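You operate a simulated robot arm through the tools that you are given. There is no shell and no other tool. Be economical: measure what you need, move in short steps, check, and stop when the job is done.

You run a simulated two-armed robot. Do the job below in one go: nothing can be reset, and whatever is moved stays where it is left.

JOB
Wipe up the spill on the grey bench top with the wipe and put it back.
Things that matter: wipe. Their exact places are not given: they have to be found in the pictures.

Only the result counts: the job must be done as asked and must still hold three seconds after the hand-in. Knocking over, shifting, dropping, spilling or breaking anything else fails it.

ROBOT AND FRAMES
Two 7-joint arms with two-finger parallel grippers on one trunk, on a base that drives. Base frame: it is fixed to the floor where the robot stands at the start and does not move with it; the origin is under the middle of the robot, x ahead of it, y to its left, z up. Readings come in mm, rad, newtons and seconds.
The left shoulder is at the start at [70, 133, 1176], the right one opposite. Payload 1.57 kg a hand.
The TCP of each hand is the grasp point between the finger pads, 30 mm short of the fingertips. In the tool frame z runs along the fingers and y along their closing line. The gripper opens to 80 mm. The fingers are 17 mm wide and 12 mm thick; the gripper's body (40 by 82 mm) begins 80 mm behind the TCP.
Orientation is that of the tool frame in the base frame, as a unit quaternion [x, y, z, w]. With the fingers straight down and closing along the base's y, the tool's x points along the base's -x, its y along +y and its z along -z.

CONTROLS
- The arms move only by the tool step_arm. It takes "left_deltas", "right_deltas" or both (then of equal length, played together; a hand with none holds still); each is a list of rows, each a list of 7 numbers: the turn, a rotation vector about the tool's x, y, z in rad, then the shift along the tool's x, y, z in mm, then the finger opening in mm, from 0 to 80. In form: [[ax, ay, az, tx, ty, tz, hand], ...]. A call has 1 to 20 rows; each row is the pose to reach, as a shift and turn from the pose commanded when the call began, along the tool's axes at that moment. Each row takes 0.2 s and may step no farther than 50 mm and 0.15 rad from the row before; otherwise, or with a gripper value out of range, the whole call is refused. A pose out of reach is approached as far as the arm can. The call stops where the force on the tool passes 40 N (or 10 N more than at its start, if that is more) or the arm is blocked; 0.2 s more then pass. The fingers move at their own pace (about 153 mm/s each) and stop on an object; they squeeze with about 34 N. The grip force told is the motor's: it shows also when the fingers shut on nothing. Time passes only in rows, and 0.2 s behind the last, so rows that repeat a pose let the fingers close. The reply holds the time, the measured pose of the TCP, the force on the tool along the base axes, the opening and the grip force, in the units named above and with some noise, with the torque about the TCP (base axes, N m) and any sound that the robot's microphone picked up.
- Cameras (640 x 400 px; columns grow to the right, rows downward): "scene" is now at [123.4, -40, 1389.8]; the picture's right is [-0.50, -0.87, 0.00], its down [-0.60, 0.34, -0.72] and it looks along [0.63, -0.36, -0.69] (base axes); focal length 258 px, centre (320, 200). "left" rides on the left gripper at [72, 7, -122] in its tool frame; the picture's right is [-0.09, 1.00, 0.00], its down [-0.84, -0.08, -0.54] and it looks along [-0.54, -0.05, 0.84] (tool axes); focal length 238 px, centre (320, 200). "right" rides on the right gripper at [72, -7, -122] in its tool frame; the picture's right is [0.09, 1.00, 0.00], its down [-0.84, 0.08, -0.54] and it looks along [-0.54, 0.05, 0.84] (tool axes); focal length 238 px, centre (320, 200).
- snapshot(camera): a new picture of that camera. No time passes.
- move_column(by): slides the trunk up (or, below 0, down) by that many mm; the arms and the scene camera ride with it, the base frame stays. It gives what a move gives, with no picture.
- base_move(legs): drives the robot by 1 to 6 legs, each [ahead, left, turn to the left] in mm, mm and rad, along the robot's own axes; the way and the turn of a leg run together, so that a leg with both is an arc; at most 1500 mm and 3.142 rad a leg. The arms and the cameras ride along, it lands a little off, and it stops where it bumps. It gives what a move gives.
- head_to(pan, tilt): turns the head with the scene camera to pan (to the left, within 1.501 rad either way) and tilt (down, from -0.506 to 1.204), counted from straight ahead of the robot. It gives what a move gives.
- probe_pixels(camera, pixels): for up to 12 pixels [column, row] of the newest picture of that camera ("zoom" is the newest enlarged one), the place [x, y, z] in the base frame of the surface seen there, good to about 2 mm. No time passes.
- zoom(camera, box): a new picture of the part [left, top, right, bottom] of that camera's present view, enlarged. No time passes.
- close_job(): hands the job in; it is judged then, once.

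Work in short steps. Measure before you move; look again where a grasp or a placing could have gone wrong, and mend it. You have 80 turns and 78 pictures in all, those below and enlarged ones among them. Open the grippers and draw the arms clear of the work before you hand the job in, unless the task says otherwise; then end with one line.

The tools are called as a command line: name --argument value ..., lists and objects as JSON in quotes. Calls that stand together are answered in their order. step_arm: Moves the arms, as the interface text tells. Its arguments: {"type":"object","properties":{"left_deltas":{"type":"array","items":{"type":"array","items":{"type":"number"}}},"right_deltas":{"type":"array","items":{"type":"array","items":{"type":"number"}}}},"required":[]} The other tools are called the same way: move_column (by) slides the trunk up or down; base_move (legs) drives the base; head_to (pan, tilt) turns the head that bears the scene camera; snapshot (camera) takes a picture; probe_pixels (camera, pixels) gives the place of the surface under pixels of a picture; zoom (camera, box) takes an enlarged picture of a part of a camera's view; close_job () hands the job in.

At the start:

```text
clock: 0.0
left_ee_pos: [388.4, -28.5, 1056.7]
left_ee_rot: [0.0, 1.0, 0.0, -0.001]
left_force: [-0.1, -0.7, -0.4]
left_ft_torque: [0.03, -0.01, -0.03]
left_opening: 80.2
left_grasp_force: 0.2
right_ee_pos: [376.3, -387.0, 1045.5]
right_ee_rot: [0.0, 1.0, 0.0, 0.001]
right_force: [0.4, 0.1, 0.9]
right_ft_torque: [0.02, -0.04, -0.01]
right_opening: 79.9
right_grasp_force: 0.0
trunk travel left (down, up): [-750.0, 190.0]
robot x, y, heading: [-4.0, 0.5, -0.003]
head pan, tilt: [-0.52, 0.761]
```

scene: 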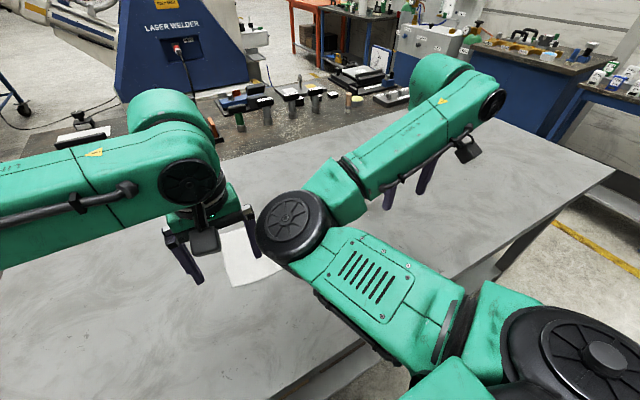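
right: 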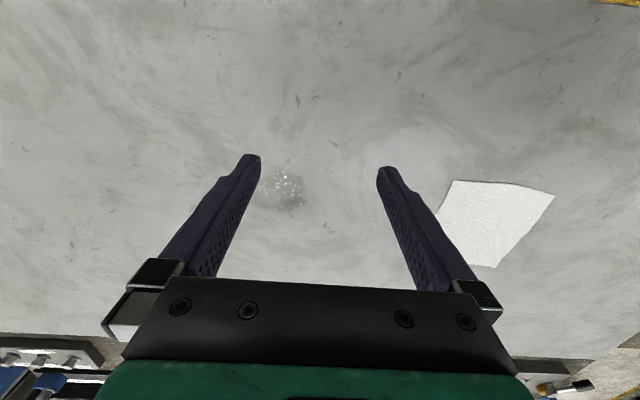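
left: 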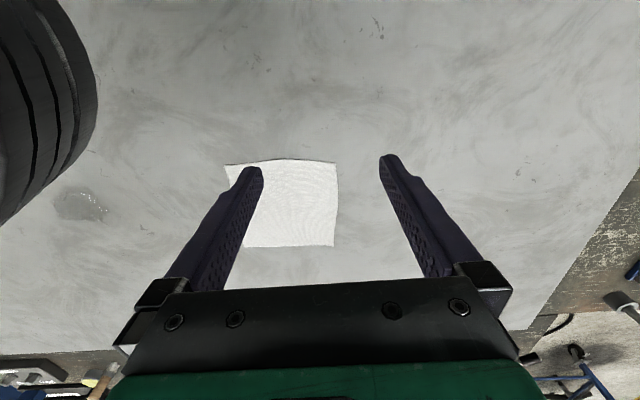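

The wipe shows at about (285,205) in the left picture, the spill at about (283,190) in the right one and (82,205) in the left. I probe the wipe's corners and the spill's edges.

probe_pixels --camera "left" --pixels '[[226, 165], [336, 163], [333, 245], [246, 246], [290, 205], [300, 160], [300, 150], [82, 206], [338, 200]]'

probe_pixels --camera "right" --pixels '[[283, 190], [262, 190], [306, 190], [283, 170], [283, 212], [455, 182], [553, 195], [495, 267], [436, 215]]'

zoom --camera "right" --box '[240, 150, 340, 230]'

zoom --camera "left" --box '[200, 140, 360, 260]'

```text
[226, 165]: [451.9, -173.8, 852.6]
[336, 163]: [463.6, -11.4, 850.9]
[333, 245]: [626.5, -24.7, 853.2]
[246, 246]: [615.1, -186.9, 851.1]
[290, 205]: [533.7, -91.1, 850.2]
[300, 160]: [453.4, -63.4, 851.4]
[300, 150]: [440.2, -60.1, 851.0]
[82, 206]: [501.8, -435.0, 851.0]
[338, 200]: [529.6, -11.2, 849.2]
```

```text
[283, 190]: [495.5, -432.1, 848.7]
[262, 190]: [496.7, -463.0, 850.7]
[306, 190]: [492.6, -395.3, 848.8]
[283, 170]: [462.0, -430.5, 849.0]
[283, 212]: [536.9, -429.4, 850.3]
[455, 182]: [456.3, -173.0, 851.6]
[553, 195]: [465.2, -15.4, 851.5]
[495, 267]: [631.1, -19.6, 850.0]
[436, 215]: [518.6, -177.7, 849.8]
```

```text
5.00 times, centred on (290, 190) of right
```

zoom: 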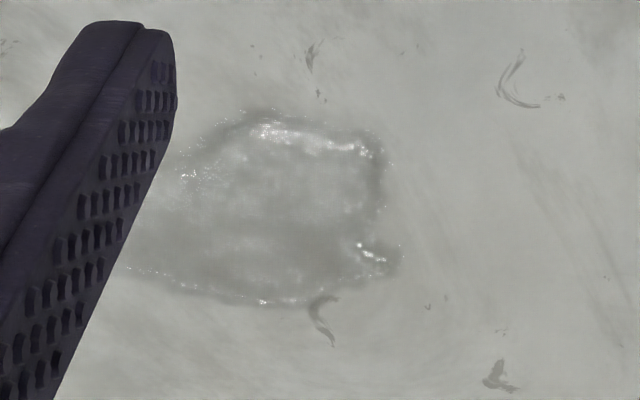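

```text
3.33 times, centred on (280, 200) of left
```

zoom: 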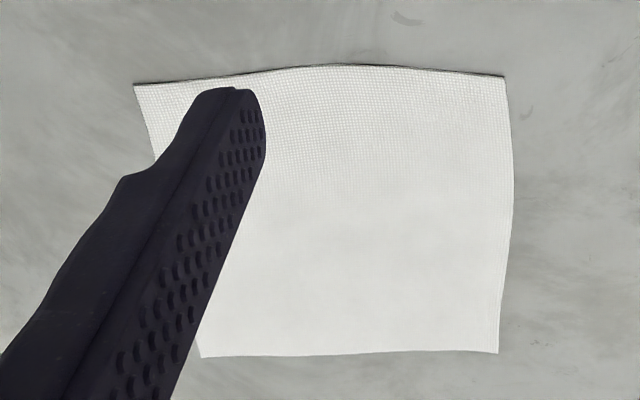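

The bench top is at z≈850 here. The wipe is a flat sheet about 162 mm square centred near (540,-98), and the spill is centred near (498,-435). I move the left arm out to its side so the right arm can do the work.

step_arm --left_deltas '[[0, 0, 0, 0, 45, 0, 80], [0, 0, 0, 0, 90, 0, 80], [0, 0, 0, 0, 135, 0, 80], [0, 0, 0, 0, 180, 0, 80], [0, 0, 0, 0, 225, 0, 80], [0, 0, 0, 0, 270, 0, 80], [0, 0, 0, 30, 300, 0, 80]]'

base_move --legs '[[0, -150, 0]]'

snapshot --camera "right"

snapshot --camera "scene"

```text
clock: 1.6
left_ee_pos: [355.9, 270.2, 1058.9]
left_ee_rot: [0.0, 1.0, 0.0, 0.001]
left_force: [0.4, -0.5, -0.5]
left_ft_torque: [-0.01, -0.01, 0.01]
left_opening: 80.2
left_grasp_force: 0.1
right_ee_pos: [373.7, -386.3, 1046.2]
right_ee_rot: [0.0, 1.0, -0.001, 0.002]
right_force: [0.1, 0.5, 0.1]
right_ft_torque: [0.0, -0.04, 0.02]
right_opening: 80.0
right_grasp_force: 0.0
trunk travel left (down, up): [-750.0, 190.0]
robot x, y, heading: [1.2, 0.6, 0.001]
head pan, tilt: [-0.52, 0.761]
```

```text
clock: 3.0
left_ee_pos: [359.5, 120.0, 1057.6]
left_ee_rot: [0.001, 1.0, -0.001, -0.001]
left_force: [-0.3, -0.1, 0.7]
left_ft_torque: [0.0, 0.02, 0.02]
left_opening: 80.3
left_grasp_force: 0.1
right_ee_pos: [373.7, -538.5, 1046.1]
right_ee_rot: [0.001, 1.0, 0.0, 0.0]
right_force: [-0.6, -0.5, 0.0]
right_ft_torque: [-0.04, 0.01, 0.03]
right_opening: 79.8
right_grasp_force: 0.0
trunk travel left (down, up): [-750.0, 190.0]
robot x, y, heading: [-1.9, -152.9, -0.001]
head pan, tilt: [-0.52, 0.761]
```

```text
72 pictures are left
```

right: 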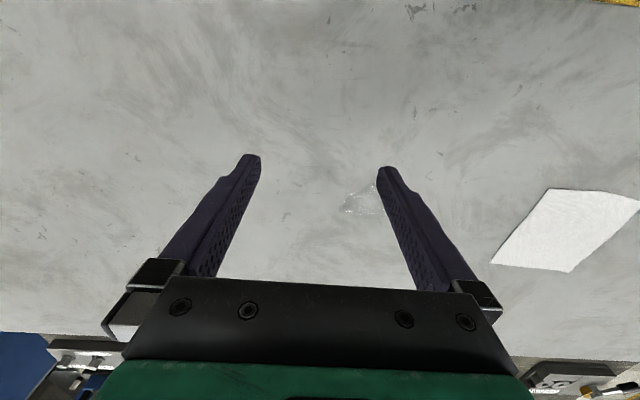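

```text
71 pictures are left
```

scene: 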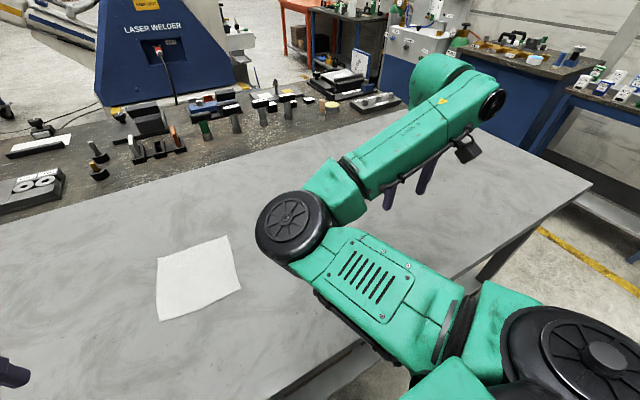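

The wipe and spill are both in easy reach now, and the left arm is clear. I take the right hand over the wipe's centre (540,-98) at z≈930.

step_arm --right_deltas '[[0, 0, 0, -17, 44, 0, 60], [0, 0, 0, -33, 88, 0, 60], [0, 0, 0, -50, 132, 0, 60], [0, 0, 0, -66, 176, 0, 60], [0, 0, 0, -83, 220, 0, 60], [0, 0, 0, -100, 264, 0, 60], [0, 0, 0, -116, 308, 20, 60], [0, 0, 0, -133, 352, 50, 60], [0, 0, 0, -150, 396, 80, 60], [0, 0, 0, -166, 440, 110, 60], [0, 0, 0, -166, 440, 116, 60]]'

snapshot --camera "right"

snapshot --camera "scene"

```text
refused: row 7 steps farther than a row can; nothing moved
```

```text
70 pictures are left
```

right: 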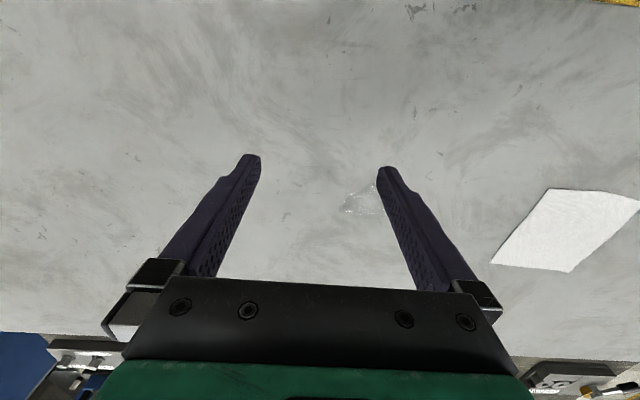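

```text
69 pictures are left
```

scene: 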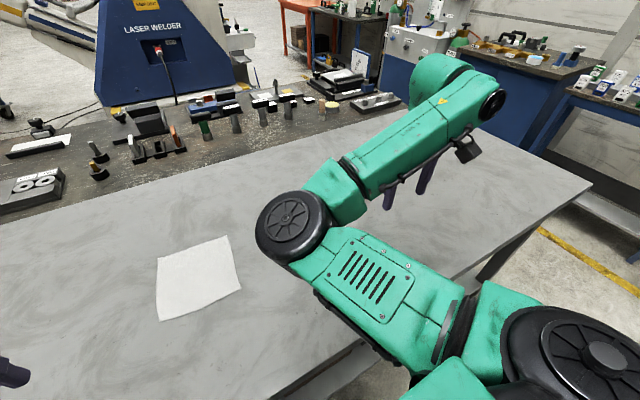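

The call was refused because the row steps were too long. I repeat it with smaller ones, sideways first and then down.

step_arm --right_deltas '[[0, 0, 0, -17, 44, 0, 60], [0, 0, 0, -33, 88, 0, 60], [0, 0, 0, -50, 132, 0, 60], [0, 0, 0, -66, 176, 0, 60], [0, 0, 0, -83, 220, 0, 60], [0, 0, 0, -100, 264, 0, 60], [0, 0, 0, -116, 308, 0, 60], [0, 0, 0, -133, 352, 0, 60], [0, 0, 0, -150, 396, 0, 60], [0, 0, 0, -166, 440, 0, 60], [0, 0, 0, -166, 440, 45, 60], [0, 0, 0, -166, 440, 90, 60], [0, 0, 0, -166, 440, 116, 60]]'

snapshot --camera "right"

snapshot --camera "scene"

```text
clock: 5.8
left_ee_pos: [358.1, 117.6, 1059.6]
left_ee_rot: [0.001, 1.0, 0.0, -0.001]
left_force: [-0.5, 0.1, -0.4]
left_ft_torque: [0.0, -0.01, 0.02]
left_opening: 80.2
left_grasp_force: 0.2
right_ee_pos: [544.1, -222.7, 944.1]
right_ee_rot: [-0.001, 1.0, 0.0, 0.001]
right_force: [0.0, -0.1, -1.0]
right_ft_torque: [0.02, 0.0, -0.02]
right_opening: 59.8
right_grasp_force: 0.0
right hand out of reach, approached as far as the arm can: row 1, 2, 3, 4, 5, 6, 7, 8, 9, 10, 11, 12, 13
trunk travel left (down, up): [-750.0, 190.0]
robot x, y, heading: [-2.0, -149.5, -0.005]
head pan, tilt: [-0.52, 0.761]
```

```text
68 pictures are left
```

right: 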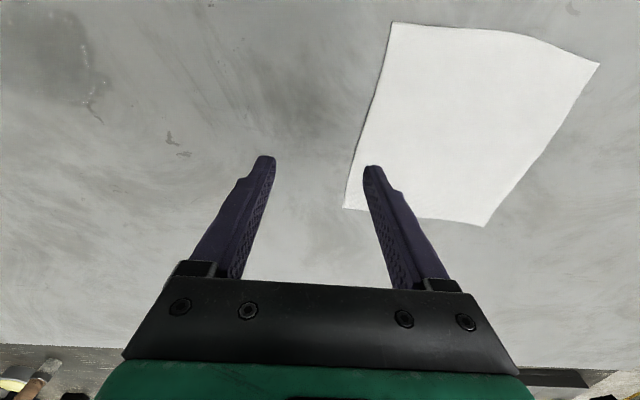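

```text
67 pictures are left
```

scene: 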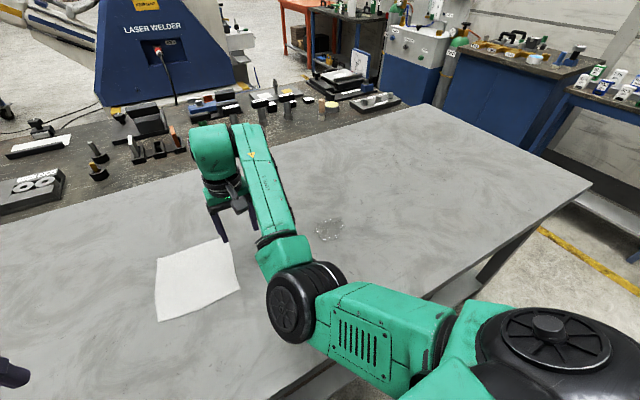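

The hand stopped short at (544,-223,944), perhaps because the rows were too fast. I try the remaining +125 mm in y in smaller steps.

step_arm --right_deltas '[[0, 0, 0, 0, 20, 0, 60], [0, 0, 0, 0, 40, 0, 60], [0, 0, 0, 0, 60, 0, 60], [0, 0, 0, 0, 80, 0, 60], [0, 0, 0, 0, 100, 0, 60], [0, 0, 0, 0, 125, 0, 60]]'

```text
clock: 7.2
left_ee_pos: [359.4, 118.1, 1058.1]
left_ee_rot: [0.001, 1.0, 0.0, 0.0]
left_force: [-0.3, -0.2, 0.4]
left_ft_torque: [0.02, -0.02, 0.01]
left_opening: 80.0
left_grasp_force: 0.0
right_ee_pos: [545.8, -223.3, 944.5]
right_ee_rot: [0.001, 1.0, 0.001, 0.0]
right_force: [-0.4, 0.7, -0.7]
right_ft_torque: [0.02, -0.06, 0.01]
right_opening: 60.0
right_grasp_force: 0.1
right hand out of reach, approached as far as the arm can: row 1, 2, 3, 4, 5, 6
trunk travel left (down, up): [-750.0, 190.0]
robot x, y, heading: [0.1, -150.3, -0.002]
head pan, tilt: [-0.52, 0.761]
```

The hand is at a true reach limit on that side, so I use the base: I put the robot at y≈+40, where the wipe lies on the right arm's own side.

base_move --legs '[[0, 190, 0]]'

step_arm --right_deltas '[[0, 0, 0, 0, -20, 0, 60], [0, 0, 0, 0, -40, 0, 60], [0, 0, 0, 0, -60, 0, 60]]'

snapshot --camera "right"

```text
clock: 8.7
left_ee_pos: [359.5, 303.9, 1058.7]
left_ee_rot: [0.002, 1.0, 0.0, 0.0]
left_force: [-0.1, 0.7, -0.2]
left_ft_torque: [0.02, 0.03, 0.01]
left_opening: 79.8
left_grasp_force: 0.1
right_ee_pos: [545.8, -35.3, 944.9]
right_ee_rot: [0.002, 1.0, 0.0, -0.001]
right_force: [-0.1, 0.4, -0.4]
right_ft_torque: [0.04, 0.0, 0.0]
right_opening: 59.9
right_grasp_force: 0.1
trunk travel left (down, up): [-750.0, 190.0]
robot x, y, heading: [0.0, 38.1, -0.0]
head pan, tilt: [-0.52, 0.761]
```

```text
clock: 9.5
left_ee_pos: [359.8, 307.5, 1058.8]
left_ee_rot: [0.002, 1.0, 0.0, 0.001]
left_force: [-0.5, 0.3, 0.8]
left_ft_torque: [-0.01, 0.02, 0.01]
left_opening: 79.8
left_grasp_force: 0.1
right_ee_pos: [547.1, -94.7, 942.7]
right_ee_rot: [0.0, 1.0, 0.0, 0.0]
right_force: [0.2, -0.1, 0.0]
right_ft_torque: [-0.02, -0.02, 0.0]
right_opening: 60.1
right_grasp_force: 0.0
trunk travel left (down, up): [-750.0, 190.0]
robot x, y, heading: [-3.5, 38.9, -0.003]
head pan, tilt: [-0.52, 0.761]
```

```text
66 pictures are left
```

right: 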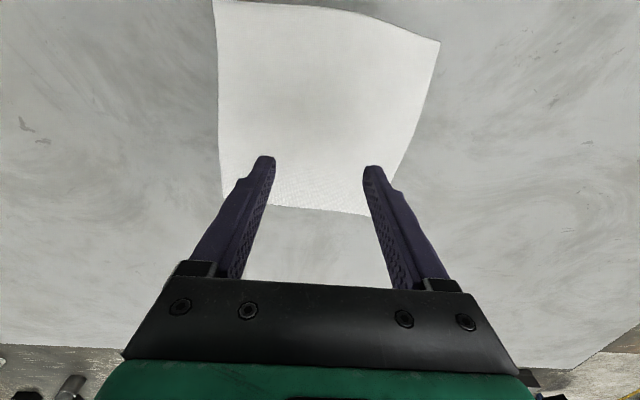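

The hand is over the wipe. I probe its corners and heights before going down.

probe_pixels --camera "right" --pixels '[[215, 3], [438, 42], [362, 213], [225, 192], [320, 120], [320, 190], [320, 50], [320, 240], [180, 100]]'

probe_pixels --camera "right" --pixels '[[318, 203], [318, 212], [300, 100], [420, 80], [440, 80], [218, 100], [212, 100], [300, 8]]'

```text
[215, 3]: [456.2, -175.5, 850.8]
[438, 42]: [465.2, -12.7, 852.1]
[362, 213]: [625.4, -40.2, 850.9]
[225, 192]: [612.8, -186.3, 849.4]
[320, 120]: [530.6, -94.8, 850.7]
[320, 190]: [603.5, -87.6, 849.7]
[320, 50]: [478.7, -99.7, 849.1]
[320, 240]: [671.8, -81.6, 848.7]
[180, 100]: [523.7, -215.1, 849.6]
```

```text
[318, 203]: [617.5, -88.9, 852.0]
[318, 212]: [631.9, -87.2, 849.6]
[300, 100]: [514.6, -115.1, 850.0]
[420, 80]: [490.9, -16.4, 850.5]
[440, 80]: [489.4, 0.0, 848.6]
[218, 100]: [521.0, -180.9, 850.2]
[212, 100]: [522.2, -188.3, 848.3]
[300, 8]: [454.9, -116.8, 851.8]
```

The wipe is about 1 mm thick, with corners near (456,-175), (464,-12), (626,-25) and (613,-187). I descend with the fingers 60 mm apart until the tips just touch, at TCP z≈880.

step_arm --right_deltas '[[0, 0, 0, 5, -3, 25, 60], [0, 0, 0, 6, -4, 45, 60], [0, 0, 0, 6, -4, 55, 60], [0, 0, 0, 6, -4, 59, 60], [0, 0, 0, 6, -4, 61, 60], [0, 0, 0, 6, -4, 62, 60]]'

snapshot --camera "right"

```text
clock: 10.9
left_ee_pos: [360.1, 306.2, 1058.2]
left_ee_rot: [0.001, 1.0, 0.0, 0.0]
left_force: [0.1, -0.8, 0.1]
left_ft_torque: [0.0, 0.01, -0.01]
left_opening: 79.9
left_grasp_force: 0.0
right_ee_pos: [543.7, -107.6, 886.3]
right_ee_rot: [0.009, 1.0, -0.006, 0.005]
right_force: [-0.3, 0.2, -0.5]
right_ft_torque: [-0.03, -0.01, -0.01]
right_opening: 60.2
right_grasp_force: 0.1
trunk travel left (down, up): [-750.0, 190.0]
robot x, y, heading: [3.1, 38.6, -0.001]
head pan, tilt: [-0.52, 0.761]
```

```text
65 pictures are left
```

right: 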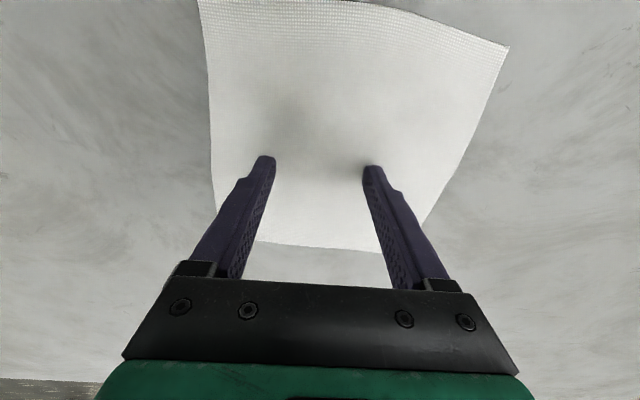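

The tips are about 6 mm above the cloth with no force yet. I lower in small rows until contact shows.

step_arm --right_deltas '[[0, 0, 0, 0, 0, 3, 60], [0, 0, 0, 0, 0, 5, 60], [0, 0, 0, 0, 0, 6, 60], [0, 0, 0, 0, 0, 6, 60]]'

```text
clock: 11.9
left_ee_pos: [358.2, 306.1, 1058.5]
left_ee_rot: [0.002, 1.0, 0.0, 0.001]
left_force: [0.2, -0.8, 0.4]
left_ft_torque: [-0.01, 0.0, 0.01]
left_opening: 79.9
left_grasp_force: 0.0
right_ee_pos: [542.5, -109.5, 882.3]
right_ee_rot: [0.008, 1.0, -0.008, 0.007]
right_force: [2.1, 0.2, 13.9]
right_ft_torque: [0.56, -0.03, -0.1]
right_opening: 59.8
right_grasp_force: 0.2
trunk travel left (down, up): [-750.0, 190.0]
robot x, y, heading: [4.0, 34.7, -0.001]
head pan, tilt: [-0.52, 0.761]
```

Contact is made at about 14 N. I close the fingers on the cloth, holding the height.

step_arm --right_deltas '[[0, 0, 0, 0, 0, 0, 40], [0, 0, 0, 0, 0, 0, 20], [0, 0, 0, 0, 0, 0, 0], [0, 0, 0, 0, 0, 0, 0], [0, 0, 0, 0, 0, 0, 0]]'

snapshot --camera "right"

```text
clock: 13.1
left_ee_pos: [355.7, 307.3, 1059.1]
left_ee_rot: [0.002, 1.0, -0.001, 0.001]
left_force: [0.4, 0.0, -0.2]
left_ft_torque: [-0.05, 0.03, -0.01]
left_opening: 79.9
left_grasp_force: 0.2
right_ee_pos: [540.6, -109.2, 880.8]
right_ee_rot: [0.008, 1.0, -0.008, 0.006]
right_force: [2.6, 0.4, 24.0]
right_ft_torque: [0.17, -0.03, -0.05]
right_opening: 2.1
right_grasp_force: 24.0
trunk travel left (down, up): [-750.0, 190.0]
robot x, y, heading: [-1.7, 40.8, -0.0]
head pan, tilt: [-0.52, 0.761]
```

```text
64 pictures are left
```

right: 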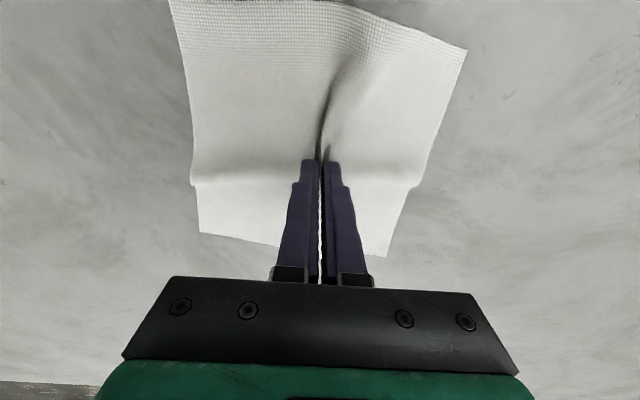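

The cloth is folded between the fingers (opening 2.1 mm, 24 N). I lift it 100 mm and check.

step_arm --right_deltas '[[0, 0, 0, 0, 0, -10, 0], [0, 0, 0, 0, 0, -30, 0], [0, 0, 0, 0, 0, -60, 0], [0, 0, 0, 0, 0, -90, 0], [0, 0, 0, 0, 0, -110, 0]]'

snapshot --camera "right"

snapshot --camera "scene"

```text
clock: 14.3
left_ee_pos: [359.1, 305.7, 1058.3]
left_ee_rot: [0.001, 1.0, 0.0, 0.0]
left_force: [-0.4, -0.3, 0.5]
left_ft_torque: [0.0, 0.02, 0.0]
left_opening: 80.0
left_grasp_force: 0.1
right_ee_pos: [563.0, -100.4, 977.6]
right_ee_rot: [0.001, 1.0, 0.0, 0.0]
right_force: [0.9, -0.1, 0.6]
right_ft_torque: [0.01, -0.02, 0.0]
right_opening: 2.0
right_grasp_force: 23.2
right hand out of reach, approached as far as the arm can: row 4, 5
trunk travel left (down, up): [-750.0, 190.0]
robot x, y, heading: [1.8, 35.8, 0.0]
head pan, tilt: [-0.52, 0.761]
```

```text
63 pictures are left
```

right: 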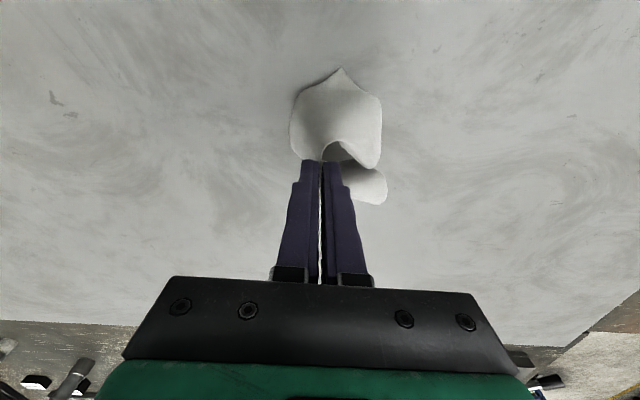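

```text
62 pictures are left
```

scene: 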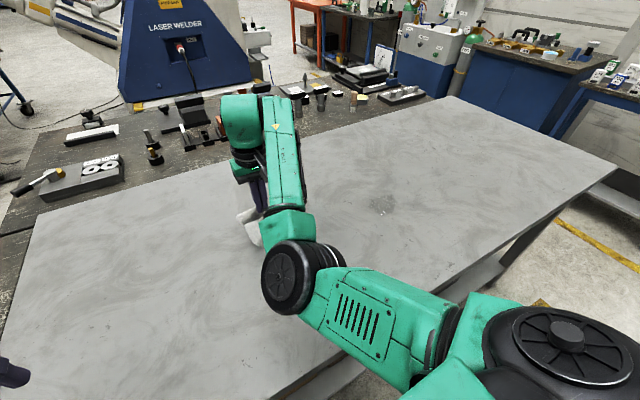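

The wipe hangs safely from the fingers. I drive 335 mm to the right so the hand comes over the spill's y.

base_move --legs '[[0, -335, 0]]'

step_arm --right_deltas '[[0, 0, 0, 40, 0, 0, 0], [0, 0, 0, 80, 0, 0, 0], [0, 0, 0, 110, 0, 0, 0]]'

snapshot --camera "right"

snapshot --camera "scene"

```text
clock: 16.5
left_ee_pos: [358.8, -27.3, 1057.7]
left_ee_rot: [-0.002, 1.0, 0.0, 0.0]
left_force: [0.3, 0.6, 0.1]
left_ft_torque: [-0.01, -0.03, -0.01]
left_opening: 79.9
left_grasp_force: 0.0
right_ee_pos: [563.8, -432.4, 976.9]
right_ee_rot: [-0.002, 1.0, -0.001, 0.0]
right_force: [-0.1, -0.7, -0.1]
right_ft_torque: [0.01, 0.0, 0.03]
right_opening: 1.8
right_grasp_force: 23.7
trunk travel left (down, up): [-750.0, 190.0]
robot x, y, heading: [0.6, -300.7, 0.005]
head pan, tilt: [-0.52, 0.761]
```

```text
clock: 17.3
left_ee_pos: [359.2, -28.1, 1059.5]
left_ee_rot: [0.0, 1.0, 0.001, 0.0]
left_force: [-0.1, -0.4, -0.7]
left_ft_torque: [0.02, -0.01, 0.0]
left_opening: 80.0
left_grasp_force: 0.0
right_ee_pos: [529.3, -454.7, 924.0]
right_ee_rot: [0.008, 1.0, -0.005, 0.01]
right_force: [-0.4, -1.1, 0.0]
right_ft_torque: [0.03, -0.01, 0.02]
right_opening: 2.0
right_grasp_force: 24.5
right hand out of reach, approached as far as the arm can: row 1, 2, 3
trunk travel left (down, up): [-750.0, 190.0]
robot x, y, heading: [0.5, -297.2, 0.006]
head pan, tilt: [-0.52, 0.761]
```

```text
61 pictures are left
```

right: 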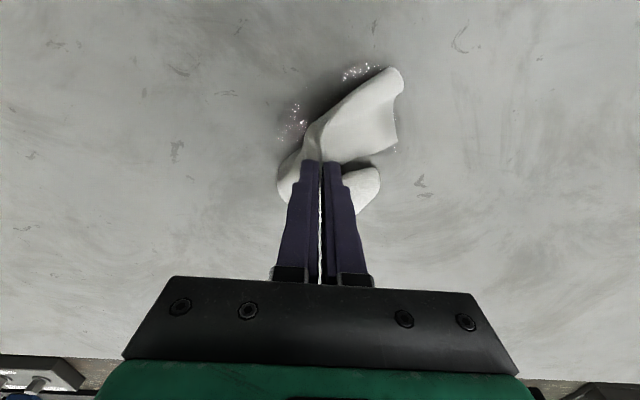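

```text
60 pictures are left
```

scene: 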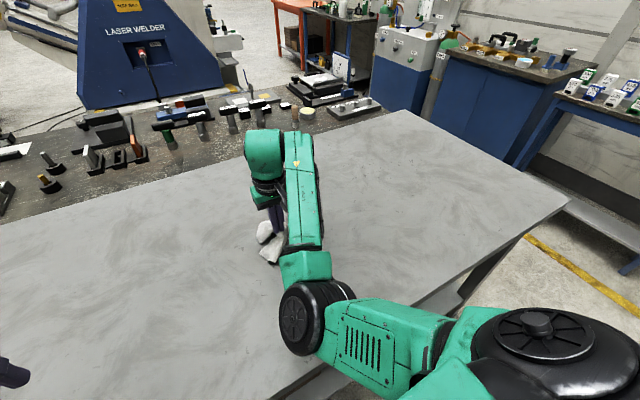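

The solver acted oddly: the hand sank to z=924 while retracting. The bench is higher than nominal, so I raise the trunk 80 mm for better arm geometry, then try a small retract.

move_column --by 80

step_arm --right_deltas '[[0, 0, 0, 5, 0, 10, 0], [0, 0, 0, 10, 0, 20, 0], [0, 0, 0, 15, 0, 30, 0]]'

```text
clock: 18.5
left_ee_pos: [357.7, -27.7, 1139.4]
left_ee_rot: [-0.002, 1.0, 0.0, 0.0]
left_force: [0.0, 0.0, 0.4]
left_ft_torque: [-0.02, 0.01, 0.03]
left_opening: 79.8
left_grasp_force: 0.1
right_ee_pos: [528.1, -453.5, 998.3]
right_ee_rot: [0.008, 1.0, -0.009, 0.005]
right_force: [-1.3, -0.2, -0.8]
right_ft_torque: [0.0, -0.01, -0.01]
right_opening: 2.0
right_grasp_force: 23.6
trunk travel left (down, up): [-830.0, 110.0]
robot x, y, heading: [-0.1, -298.0, 0.002]
head pan, tilt: [-0.52, 0.761]
```

```text
clock: 19.5
left_ee_pos: [357.3, -27.2, 1138.1]
left_ee_rot: [-0.001, 1.0, 0.0, -0.001]
left_force: [-0.7, -0.1, 0.7]
left_ft_torque: [-0.01, 0.07, 0.04]
left_opening: 80.0
left_grasp_force: 0.0
right_ee_pos: [520.4, -471.8, 975.6]
right_ee_rot: [0.02, 0.999, -0.02, 0.014]
right_force: [0.5, 0.0, -0.2]
right_ft_torque: [0.0, 0.0, 0.03]
right_opening: 1.8
right_grasp_force: 23.9
trunk travel left (down, up): [-830.0, 110.0]
robot x, y, heading: [-2.0, -294.8, -0.001]
head pan, tilt: [-0.52, 0.761]
stopped in row 3 (right hand): the arm was blocked; the commanded pose is now the measured one
```

The arm was blocked. I look at the arm's posture from the scene camera.

head_to --pan -0.4 --tilt 0.9

snapshot --camera "scene"

snapshot --camera "left"

```text
clock: 20.2
left_ee_pos: [357.9, -27.1, 1138.5]
left_ee_rot: [-0.001, 1.0, 0.0, 0.0]
left_force: [-0.1, 0.0, 0.2]
left_ft_torque: [-0.01, 0.03, 0.0]
left_opening: 79.9
left_grasp_force: 0.0
right_ee_pos: [519.0, -473.2, 973.6]
right_ee_rot: [0.02, 1.0, -0.02, 0.013]
right_force: [-0.4, 0.2, -0.5]
right_ft_torque: [0.0, -0.01, -0.01]
right_opening: 2.0
right_grasp_force: 23.8
trunk travel left (down, up): [-830.0, 110.0]
robot x, y, heading: [-0.4, -298.1, 0.001]
head pan, tilt: [-0.4, 0.901]
```

```text
59 pictures are left
```

scene: 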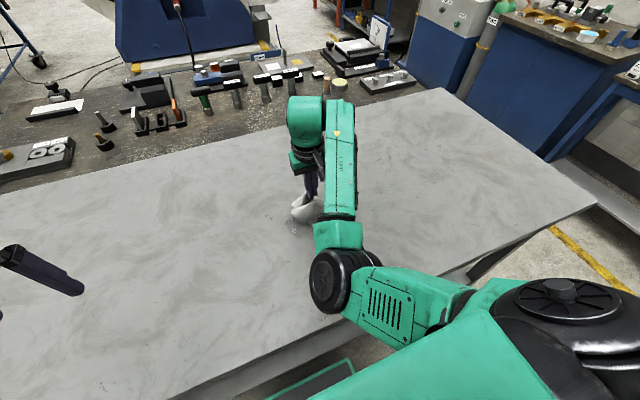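

```text
58 pictures are left
```

left: 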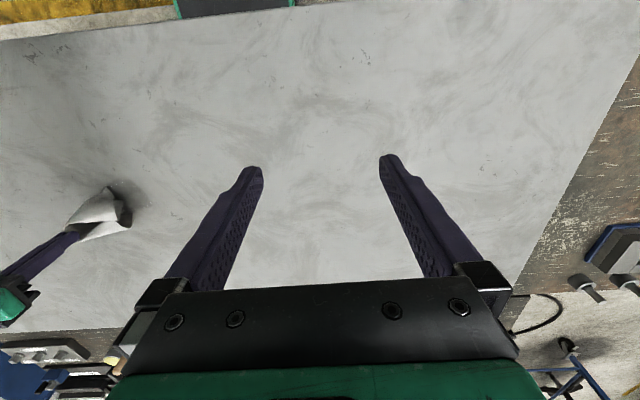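

probe_pixels --camera "scene" --pixels '[[325, 280], [352, 280], [338, 312], [340, 235], [340, 110], [305, 105], [180, 395], [330, 335], [370, 270], [440, 310], [362, 325]]'

```text
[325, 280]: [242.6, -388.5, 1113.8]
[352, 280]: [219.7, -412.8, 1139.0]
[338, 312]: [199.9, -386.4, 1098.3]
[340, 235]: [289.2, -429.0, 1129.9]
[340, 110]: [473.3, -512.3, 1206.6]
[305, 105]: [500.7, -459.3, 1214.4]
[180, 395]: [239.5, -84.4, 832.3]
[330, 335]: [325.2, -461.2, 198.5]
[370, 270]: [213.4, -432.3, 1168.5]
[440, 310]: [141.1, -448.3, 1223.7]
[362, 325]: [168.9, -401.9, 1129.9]
```

The elbow is clear of the bench, and the drift in orientation (yaw) suggests a wrist joint limit. I turn the tool about its own axis by +0.4 rad, the way it was drifting, which should free it.

step_arm --right_deltas '[[0, 0, 0.1, 0, 0, 0, 0], [0, 0, 0.2, 0, 0, 0, 0], [0, 0, 0.3, 0, 0, 0, 0], [0, 0, 0.4, 0, 0, 0, 0]]'

```text
clock: 21.2
left_ee_pos: [358.6, -28.1, 1138.4]
left_ee_rot: [-0.001, 1.0, 0.0, 0.0]
left_force: [0.4, 0.3, 0.3]
left_ft_torque: [0.01, 0.04, -0.01]
left_opening: 80.1
left_grasp_force: 0.1
right_ee_pos: [513.1, -516.2, 979.7]
right_ee_rot: [0.226, 0.973, -0.031, 0.019]
right_force: [0.1, 0.1, 0.1]
right_ft_torque: [0.04, 0.0, 0.01]
right_opening: 1.9
right_grasp_force: 23.3
right hand out of reach, approached as far as the arm can: row 4
trunk travel left (down, up): [-830.0, 110.0]
robot x, y, heading: [0.1, -301.0, 0.004]
head pan, tilt: [-0.4, 0.901]
```

That pushed the hand farther off (y=-516), so it is the wrong way. I turn back through zero to about -0.4 rad.

step_arm --right_deltas '[[0, 0, -0.12, 0, 0, 0, 0], [0, 0, -0.24, 0, 0, 0, 0], [0, 0, -0.36, 0, 0, 0, 0], [0, 0, -0.48, 0, 0, 0, 0], [0, 0, -0.6, 0, 0, 0, 0], [0, 0, -0.72, 0, 0, 0, 0], [0, 0, -0.84, 0, 0, 0, 0]]'

```text
clock: 22.8
left_ee_pos: [357.2, -28.9, 1138.6]
left_ee_rot: [-0.001, 1.0, 0.0, 0.0]
left_force: [-0.3, -0.4, -0.2]
left_ft_torque: [0.0, -0.01, 0.01]
left_opening: 79.9
left_grasp_force: 0.0
right_ee_pos: [516.3, -513.3, 982.2]
right_ee_rot: [-0.191, 0.981, -0.034, 0.007]
right_force: [-0.2, -0.9, 0.0]
right_ft_torque: [0.04, 0.01, -0.02]
right_opening: 1.9
right_grasp_force: 23.6
trunk travel left (down, up): [-830.0, 110.0]
robot x, y, heading: [-3.9, -300.2, 0.005]
head pan, tilt: [-0.4, 0.901]
```

This yaw (+0.38 rad) is reachable without error. I now try moving to (500,-435,942) with it.

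step_arm --right_deltas '[[0, 0, 0, -4, 20, 0, 0], [0, 0, 0, -7, 40, 0, 0], [0, 0, 0, -11, 60, 0, 0], [0, 0, 0, -14, 78, 0, 0], [0, 0, 0, -14, 78, 20, 0], [0, 0, 0, -14, 78, 40, 0]]'

snapshot --camera "scene"

```text
clock: 24.4
left_ee_pos: [357.6, -27.2, 1139.2]
left_ee_rot: [-0.001, 1.0, 0.0, -0.001]
left_force: [0.2, 0.0, 1.2]
left_ft_torque: [-0.01, 0.02, -0.01]
left_opening: 80.1
left_grasp_force: 0.0
right_ee_pos: [510.3, -470.3, 945.4]
right_ee_rot: [-0.172, 0.983, -0.064, 0.015]
right_force: [-0.4, 1.0, 0.2]
right_ft_torque: [-0.02, 0.02, -0.06]
right_opening: 1.8
right_grasp_force: 23.9
right hand out of reach, approached as far as the arm can: row 4
trunk travel left (down, up): [-830.0, 110.0]
robot x, y, heading: [-0.2, -300.7, 0.004]
head pan, tilt: [-0.4, 0.901]
stopped in row 6 (right hand): the arm was blocked; the commanded pose is now the measured one
```

```text
57 pictures are left
```

scene: 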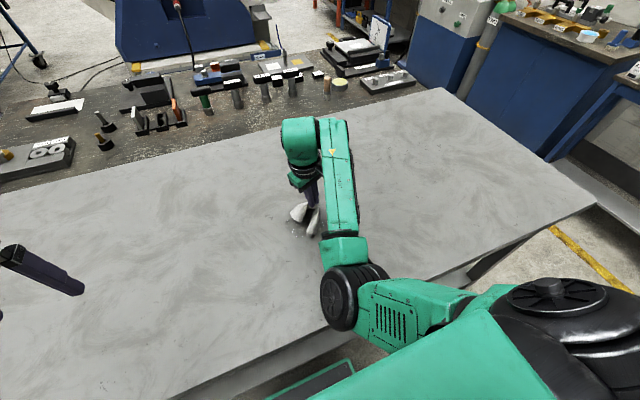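

The hand keeps drifting outward (-y), so the limit is on reaching inboard: the target must lie farther out on the arm's own side. I drive the base 120 mm left, then swing the hand outward to the spill.

base_move --legs '[[0, 120, 0]]'

step_arm --right_deltas '[[0, 0, 0.03, 0, 0, -20, 0], [0, 0, 0.08, 0, -20, -20, 0], [0, 0, 0.14, 0, -40, -20, 0], [0, 0, 0.2, 0, -60, -20, 0], [0, 0, 0.25, 0, -80, -20, 0]]'

```text
clock: 25.6
left_ee_pos: [358.3, 88.0, 1139.0]
left_ee_rot: [-0.001, 1.0, 0.001, -0.001]
left_force: [0.3, 0.1, -0.3]
left_ft_torque: [0.02, 0.02, -0.01]
left_opening: 80.1
left_grasp_force: 0.2
right_ee_pos: [509.8, -353.2, 943.6]
right_ee_rot: [-0.173, 0.983, -0.063, 0.013]
right_force: [-1.9, 0.0, 0.7]
right_ft_torque: [0.03, -0.03, 0.01]
right_opening: 1.7
right_grasp_force: 23.7
trunk travel left (down, up): [-830.0, 110.0]
robot x, y, heading: [1.1, -180.9, 0.005]
head pan, tilt: [-0.4, 0.901]
```

```text
clock: 26.8
left_ee_pos: [357.1, 90.0, 1138.5]
left_ee_rot: [-0.002, 1.0, -0.001, 0.0]
left_force: [0.5, -0.9, -0.6]
left_ft_torque: [0.01, 0.01, -0.03]
left_opening: 80.0
left_grasp_force: 0.1
right_ee_pos: [534.4, -430.2, 976.0]
right_ee_rot: [-0.044, 0.997, -0.065, 0.02]
right_force: [-0.6, -0.4, -0.7]
right_ft_torque: [0.03, 0.02, 0.03]
right_opening: 2.1
right_grasp_force: 23.9
trunk travel left (down, up): [-830.0, 110.0]
robot x, y, heading: [-0.0, -177.8, 0.007]
head pan, tilt: [-0.4, 0.901]
```

Now there are no warnings. I level the tool, correcting the tilt by (-0.13, 0.04, 0.088), and go to about (500,-437,930).

step_arm --right_deltas '[[-0.065, 0.02, 0.044, 10, -2, 0, 0], [-0.13, 0.04, 0.088, 20, -4, 0, 0], [-0.13, 0.04, 0.088, 34, -4, 10, 0], [-0.13, 0.04, 0.088, 34, -4, 30, 0], [-0.13, 0.04, 0.088, 34, -4, 46, 0]]'

snapshot --camera "right"

snapshot --camera "scene"

```text
clock: 28.0
left_ee_pos: [358.4, 91.0, 1138.7]
left_ee_rot: [0.0, 1.0, 0.0, 0.0]
left_force: [0.0, 0.7, -0.3]
left_ft_torque: [-0.02, 0.03, 0.0]
left_opening: 80.0
left_grasp_force: 0.1
right_ee_pos: [503.8, -447.4, 931.9]
right_ee_rot: [0.002, 1.0, -0.003, 0.004]
right_force: [-0.7, 0.0, 0.4]
right_ft_torque: [-0.05, 0.04, 0.05]
right_opening: 2.2
right_grasp_force: 23.8
trunk travel left (down, up): [-830.0, 110.0]
robot x, y, heading: [0.5, -179.0, 0.003]
head pan, tilt: [-0.4, 0.901]
```

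```text
56 pictures are left
```

right: 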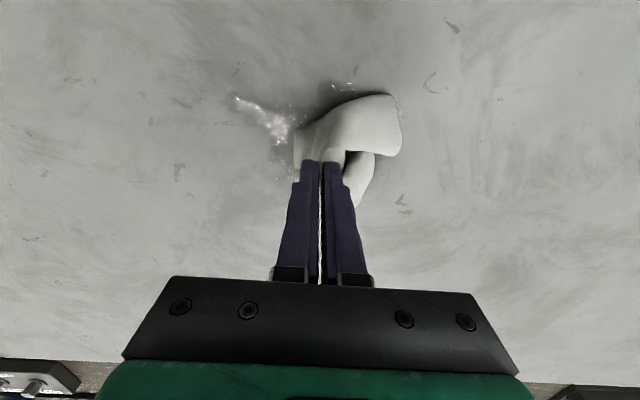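

```text
55 pictures are left
```

scene: 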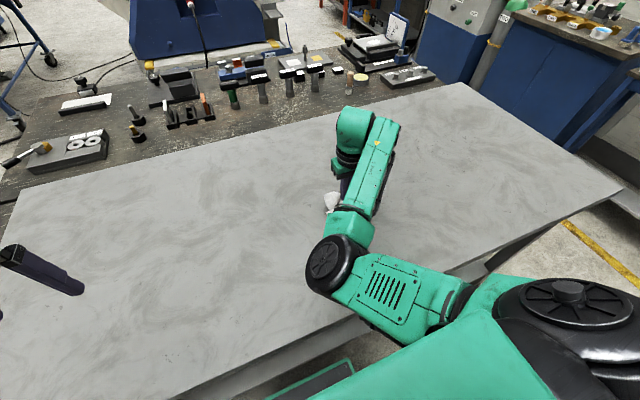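

The hand is level over the spill at (504,-447,932). I lower until the cloth presses lightly on the bench.

step_arm --right_deltas '[[0, 0, 0, 4, 8, 15, 0], [0, 0, 0, 4, 10, 30, 0], [0, 0, 0, 4, 10, 40, 0], [0, 0, 0, 4, 10, 46, 0], [0, 0, 0, 4, 10, 49, 0], [0, 0, 0, 4, 10, 51, 0]]'

snapshot --camera "right"

```text
clock: 29.4
left_ee_pos: [356.7, 91.9, 1138.3]
left_ee_rot: [-0.001, 1.0, -0.001, 0.0]
left_force: [-0.4, 0.1, 0.6]
left_ft_torque: [0.0, 0.0, -0.04]
left_opening: 80.1
left_grasp_force: 0.1
right_ee_pos: [501.7, -443.8, 884.7]
right_ee_rot: [0.005, 1.0, -0.01, 0.007]
right_force: [4.0, 0.1, 14.6]
right_ft_torque: [0.06, -0.11, 0.01]
right_opening: 2.0
right_grasp_force: 24.0
trunk travel left (down, up): [-830.0, 110.0]
robot x, y, heading: [3.2, -178.7, 0.008]
head pan, tilt: [-0.4, 0.901]
```

```text
54 pictures are left
```

right: 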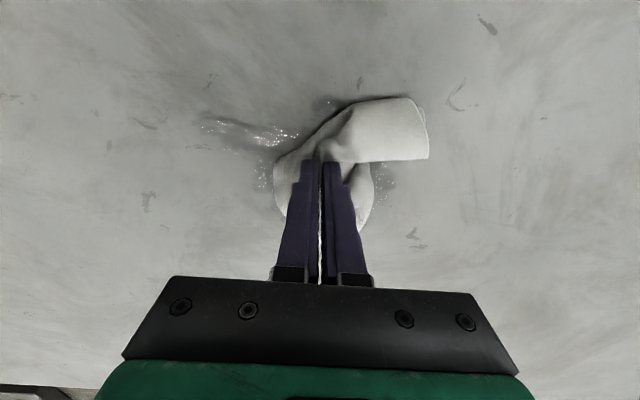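

The cloth presses at 14.6 N. I start with a stroke along y, -40 to +50 mm, at this force.

step_arm --right_deltas '[[0, 0, 0, 0, -15, 0, 0], [0, 0, 0, 0, -30, 0, 0], [0, 0, 0, 0, -45, 0, 0], [0, 0, 0, 0, -30, 0, 0], [0, 0, 0, 0, -15, 0, 0], [0, 0, 0, 0, 0, 0, 0], [0, 0, 0, 0, 15, 0, 0], [0, 0, 0, 0, 30, 0, 0], [0, 0, 0, 0, 50, 0, 0], [0, 0, 0, 10, 50, 0, 0], [0, 0, 0, 20, 50, 0, 0], [0, 0, 0, 20, 30, 0, 0], [0, 0, 0, 20, 10, 0, 0], [0, 0, 0, 20, -10, 0, 0], [0, 0, 0, 20, -30, 0, 0], [0, 0, 0, 20, -45, 0, 0]]'

snapshot --camera "right"

```text
clock: 29.8
left_ee_pos: [357.5, 92.1, 1139.0]
left_ee_rot: [-0.002, 1.0, -0.001, 0.0]
left_force: [1.6, 0.3, 0.1]
left_ft_torque: [0.0, 0.01, 0.01]
left_opening: 79.7
left_grasp_force: 0.0
right_ee_pos: [501.3, -451.0, 884.7]
right_ee_rot: [0.003, 1.0, -0.013, 0.007]
right_force: [-2.7, 3.7, 13.1]
right_ft_torque: [0.14, 0.17, 0.01]
right_opening: 1.9
right_grasp_force: 23.8
trunk travel left (down, up): [-830.0, 110.0]
robot x, y, heading: [-0.9, -181.1, -0.003]
head pan, tilt: [-0.4, 0.901]
stopped in row 1 (right hand): the force on the tool passed its limit (the readings are from after the stop); the commanded pose is now the measured one
```

```text
53 pictures are left
```

right: 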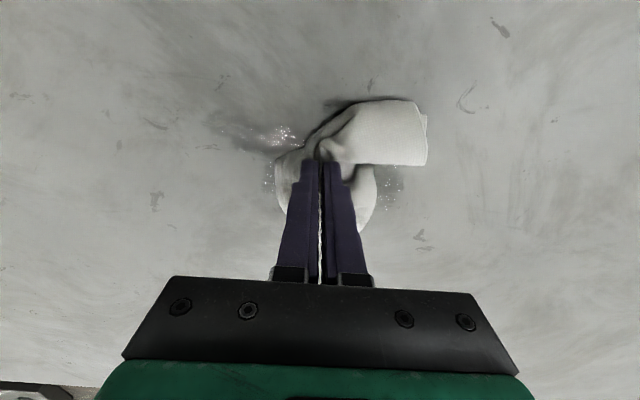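

The force limit tripped on a jerky row. I ease off by 2 mm and use shorter rows.

step_arm --right_deltas '[[0, 0, 0, 0, 0, -2, 0], [0, 0, 0, 0, -7, -2, 0], [0, 0, 0, 0, -14, -2, 0], [0, 0, 0, 0, -21, -2, 0], [0, 0, 0, 0, -28, -2, 0], [0, 0, 0, 0, -35, -2, 0]]'

```text
clock: 31.1
left_ee_pos: [358.4, 91.7, 1138.4]
left_ee_rot: [-0.001, 1.0, 0.0, 0.0]
left_force: [0.2, -0.2, 0.3]
left_ft_torque: [-0.01, 0.01, -0.02]
left_opening: 79.8
left_grasp_force: 0.1
right_ee_pos: [499.6, -482.7, 884.5]
right_ee_rot: [0.0, 1.0, -0.011, 0.006]
right_force: [1.0, 2.7, 5.7]
right_ft_torque: [0.08, 0.05, -0.01]
right_opening: 1.9
right_grasp_force: 23.4
trunk travel left (down, up): [-830.0, 110.0]
robot x, y, heading: [-0.7, -180.7, -0.0]
head pan, tilt: [-0.4, 0.901]
```

That stroke worked, with about 6 N of press. I sweep back along +y, then over and back.

step_arm --right_deltas '[[0, 0, 0, 0, 8, 0.5, 0], [0, 0, 0, 0, 16, 0.5, 0], [0, 0, 0, 0, 24, 0.5, 0], [0, 0, 0, 0, 32, 0.5, 0], [0, 0, 0, 0, 40, 0.5, 0], [0, 0, 0, 0, 48, 0.5, 0], [0, 0, 0, 0, 56, 0.5, 0], [0, 0, 0, 0, 64, 0.5, 0], [0, 0, 0, 0, 72, 0.5, 0], [0, 0, 0, 0, 80, 0.5, 0], [0, 0, 0, 0, 88, 0.5, 0], [0, 0, 0, 0, 96, 0.5, 0]]'

snapshot --camera "right"

```text
clock: 34.0
left_ee_pos: [358.3, 90.0, 1137.0]
left_ee_rot: [-0.001, 1.0, 0.0, -0.001]
left_force: [-0.3, 0.2, 0.1]
left_ft_torque: [0.0, -0.02, -0.01]
left_opening: 79.9
left_grasp_force: 0.0
right_ee_pos: [511.0, -424.8, 895.0]
right_ee_rot: [0.023, 0.999, -0.036, 0.017]
right_force: [-0.3, -0.1, -0.6]
right_ft_torque: [0.03, 0.03, 0.02]
right_opening: 2.1
right_grasp_force: 23.9
trunk travel left (down, up): [-830.0, 110.0]
robot x, y, heading: [2.1, -180.9, 0.0]
head pan, tilt: [-0.4, 0.901]
stopped in row 12 (right hand): the arm was blocked; the commanded pose is now the measured one
```

```text
52 pictures are left
```

right: 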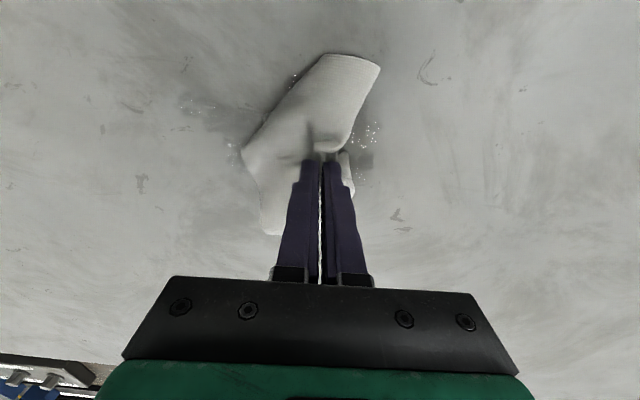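

I hit the inboard limit again at robot-relative y≈-245. I lift a little and shift the base another 85 mm left so the whole spill lies inside the comfortable zone.

step_arm --right_deltas '[[0, 0, 0, 0, -10, -20, 0], [0, 0, 0, 0, -20, -40, 0]]'

base_move --legs '[[0, 85, 0]]'

step_arm --right_deltas '[[0, 0, 0, 0, -25, 0, 0], [0, 0, 0, 0, -50, 0, 0], [0, 0, 0, 0, -75, 0, 0], [0, 0, 0, 0, -85, 0, 0]]'

snapshot --camera "right"

```text
clock: 34.5
left_ee_pos: [358.0, 91.0, 1136.9]
left_ee_rot: [-0.001, 1.0, 0.0, 0.0]
left_force: [0.1, 0.0, 0.3]
left_ft_torque: [0.02, 0.0, -0.02]
left_opening: 80.1
left_grasp_force: 0.0
right_ee_pos: [506.5, -454.4, 935.9]
right_ee_rot: [0.03, 0.998, -0.046, 0.017]
right_force: [-0.2, 1.6, -0.5]
right_ft_torque: [0.0, 0.01, 0.02]
right_opening: 1.8
right_grasp_force: 23.6
trunk travel left (down, up): [-830.0, 110.0]
robot x, y, heading: [1.3, -180.1, -0.003]
head pan, tilt: [-0.4, 0.901]
```

```text
clock: 35.6
left_ee_pos: [356.9, 171.4, 1139.6]
left_ee_rot: [-0.001, 1.0, 0.002, 0.001]
left_force: [0.7, -0.6, 0.4]
left_ft_torque: [0.05, 0.01, -0.03]
left_opening: 80.4
left_grasp_force: 0.1
right_ee_pos: [508.7, -370.4, 937.7]
right_ee_rot: [0.032, 0.998, -0.042, 0.018]
right_force: [0.2, 0.4, 0.1]
right_ft_torque: [0.03, -0.01, 0.05]
right_opening: 1.8
right_grasp_force: 23.3
trunk travel left (down, up): [-830.0, 110.0]
robot x, y, heading: [-1.3, -93.2, 0.001]
head pan, tilt: [-0.4, 0.901]
```

```text
clock: 36.6
left_ee_pos: [357.9, 173.6, 1138.6]
left_ee_rot: [0.0, 1.0, -0.001, 0.0]
left_force: [0.5, 0.5, -0.1]
left_ft_torque: [0.01, -0.01, -0.01]
left_opening: 80.1
left_grasp_force: 0.0
right_ee_pos: [502.9, -454.6, 944.2]
right_ee_rot: [0.032, 0.998, -0.044, 0.018]
right_force: [-0.7, -0.9, -0.1]
right_ft_torque: [0.04, 0.0, 0.03]
right_opening: 2.3
right_grasp_force: 23.7
trunk travel left (down, up): [-830.0, 110.0]
robot x, y, heading: [0.8, -95.2, -0.002]
head pan, tilt: [-0.4, 0.901]
```

```text
51 pictures are left
```

right: 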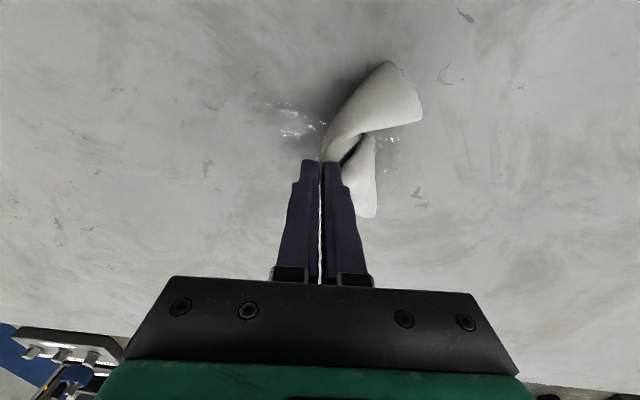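

No errors here. I level the tool and lower to contact near (500,-450).

step_arm --right_deltas '[[-0.044, 0.018, -0.032, 0, 0, 10, 0], [-0.088, 0.036, -0.064, 0, 0, 25, 0], [-0.088, 0.036, -0.064, 0, 0, 40, 0], [-0.088, 0.036, -0.064, 0, 0, 50, 0], [-0.088, 0.036, -0.064, 0, 0, 57, 0]]'

```text
clock: 37.8
left_ee_pos: [358.6, 174.2, 1138.0]
left_ee_rot: [-0.001, 1.0, 0.0, 0.0]
left_force: [0.3, -0.6, 0.3]
left_ft_torque: [-0.03, 0.0, -0.02]
left_opening: 79.9
left_grasp_force: 0.0
right_ee_pos: [503.7, -458.5, 888.4]
right_ee_rot: [-0.001, 1.0, 0.0, 0.0]
right_force: [-0.4, -1.4, 1.5]
right_ft_torque: [-0.04, 0.01, 0.0]
right_opening: 2.1
right_grasp_force: 23.9
trunk travel left (down, up): [-830.0, 110.0]
robot x, y, heading: [1.1, -96.7, 0.001]
head pan, tilt: [-0.4, 0.901]
```

The tool is exactly level and at light contact. I press about 4 mm more and stroke along +y to y≈-395, then shift x and come back.

step_arm --right_deltas '[[0, 0, 0, 0, 0, 3, 0], [0, 0, 0, 0, 8, 4, 0], [0, 0, 0, 0, 16, 4, 0], [0, 0, 0, 0, 24, 4, 0], [0, 0, 0, 0, 32, 4, 0], [0, 0, 0, 0, 40, 4, 0], [0, 0, 0, 0, 48, 4, 0], [0, 0, 0, 0, 56, 4, 0], [0, 0, 0, 0, 64, 4, 0], [0, 0, 0, 8, 64, 4, 0], [0, 0, 0, 16, 64, 4, 0], [0, 0, 0, 16, 54, 4, 0], [0, 0, 0, 16, 44, 4, 0], [0, 0, 0, 16, 34, 4, 0], [0, 0, 0, 16, 24, 4, 0], [0, 0, 0, 16, 14, 4, 0], [0, 0, 0, 16, 4, 4, 0], [0, 0, 0, 16, -6, 4, 0], [0, 0, 0, 16, -16, 4, 0], [0, 0, 0, 16, -26, 4, 0]]'

snapshot --camera "right"

```text
clock: 42.0
left_ee_pos: [356.9, 174.0, 1138.1]
left_ee_rot: [-0.001, 1.0, 0.0, 0.0]
left_force: [0.1, -0.7, -0.3]
left_ft_torque: [0.03, 0.02, 0.0]
left_opening: 80.2
left_grasp_force: 0.1
right_ee_pos: [488.8, -483.3, 884.2]
right_ee_rot: [-0.001, 1.0, 0.0, 0.001]
right_force: [-0.8, 0.4, 1.2]
right_ft_torque: [0.03, 0.0, -0.01]
right_opening: 1.8
right_grasp_force: 23.7
trunk travel left (down, up): [-830.0, 110.0]
robot x, y, heading: [-1.0, -91.9, 0.002]
head pan, tilt: [-0.4, 0.901]
```

```text
50 pictures are left
```

right: 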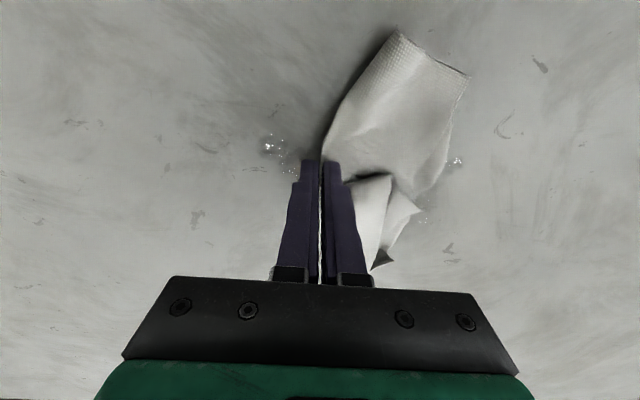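

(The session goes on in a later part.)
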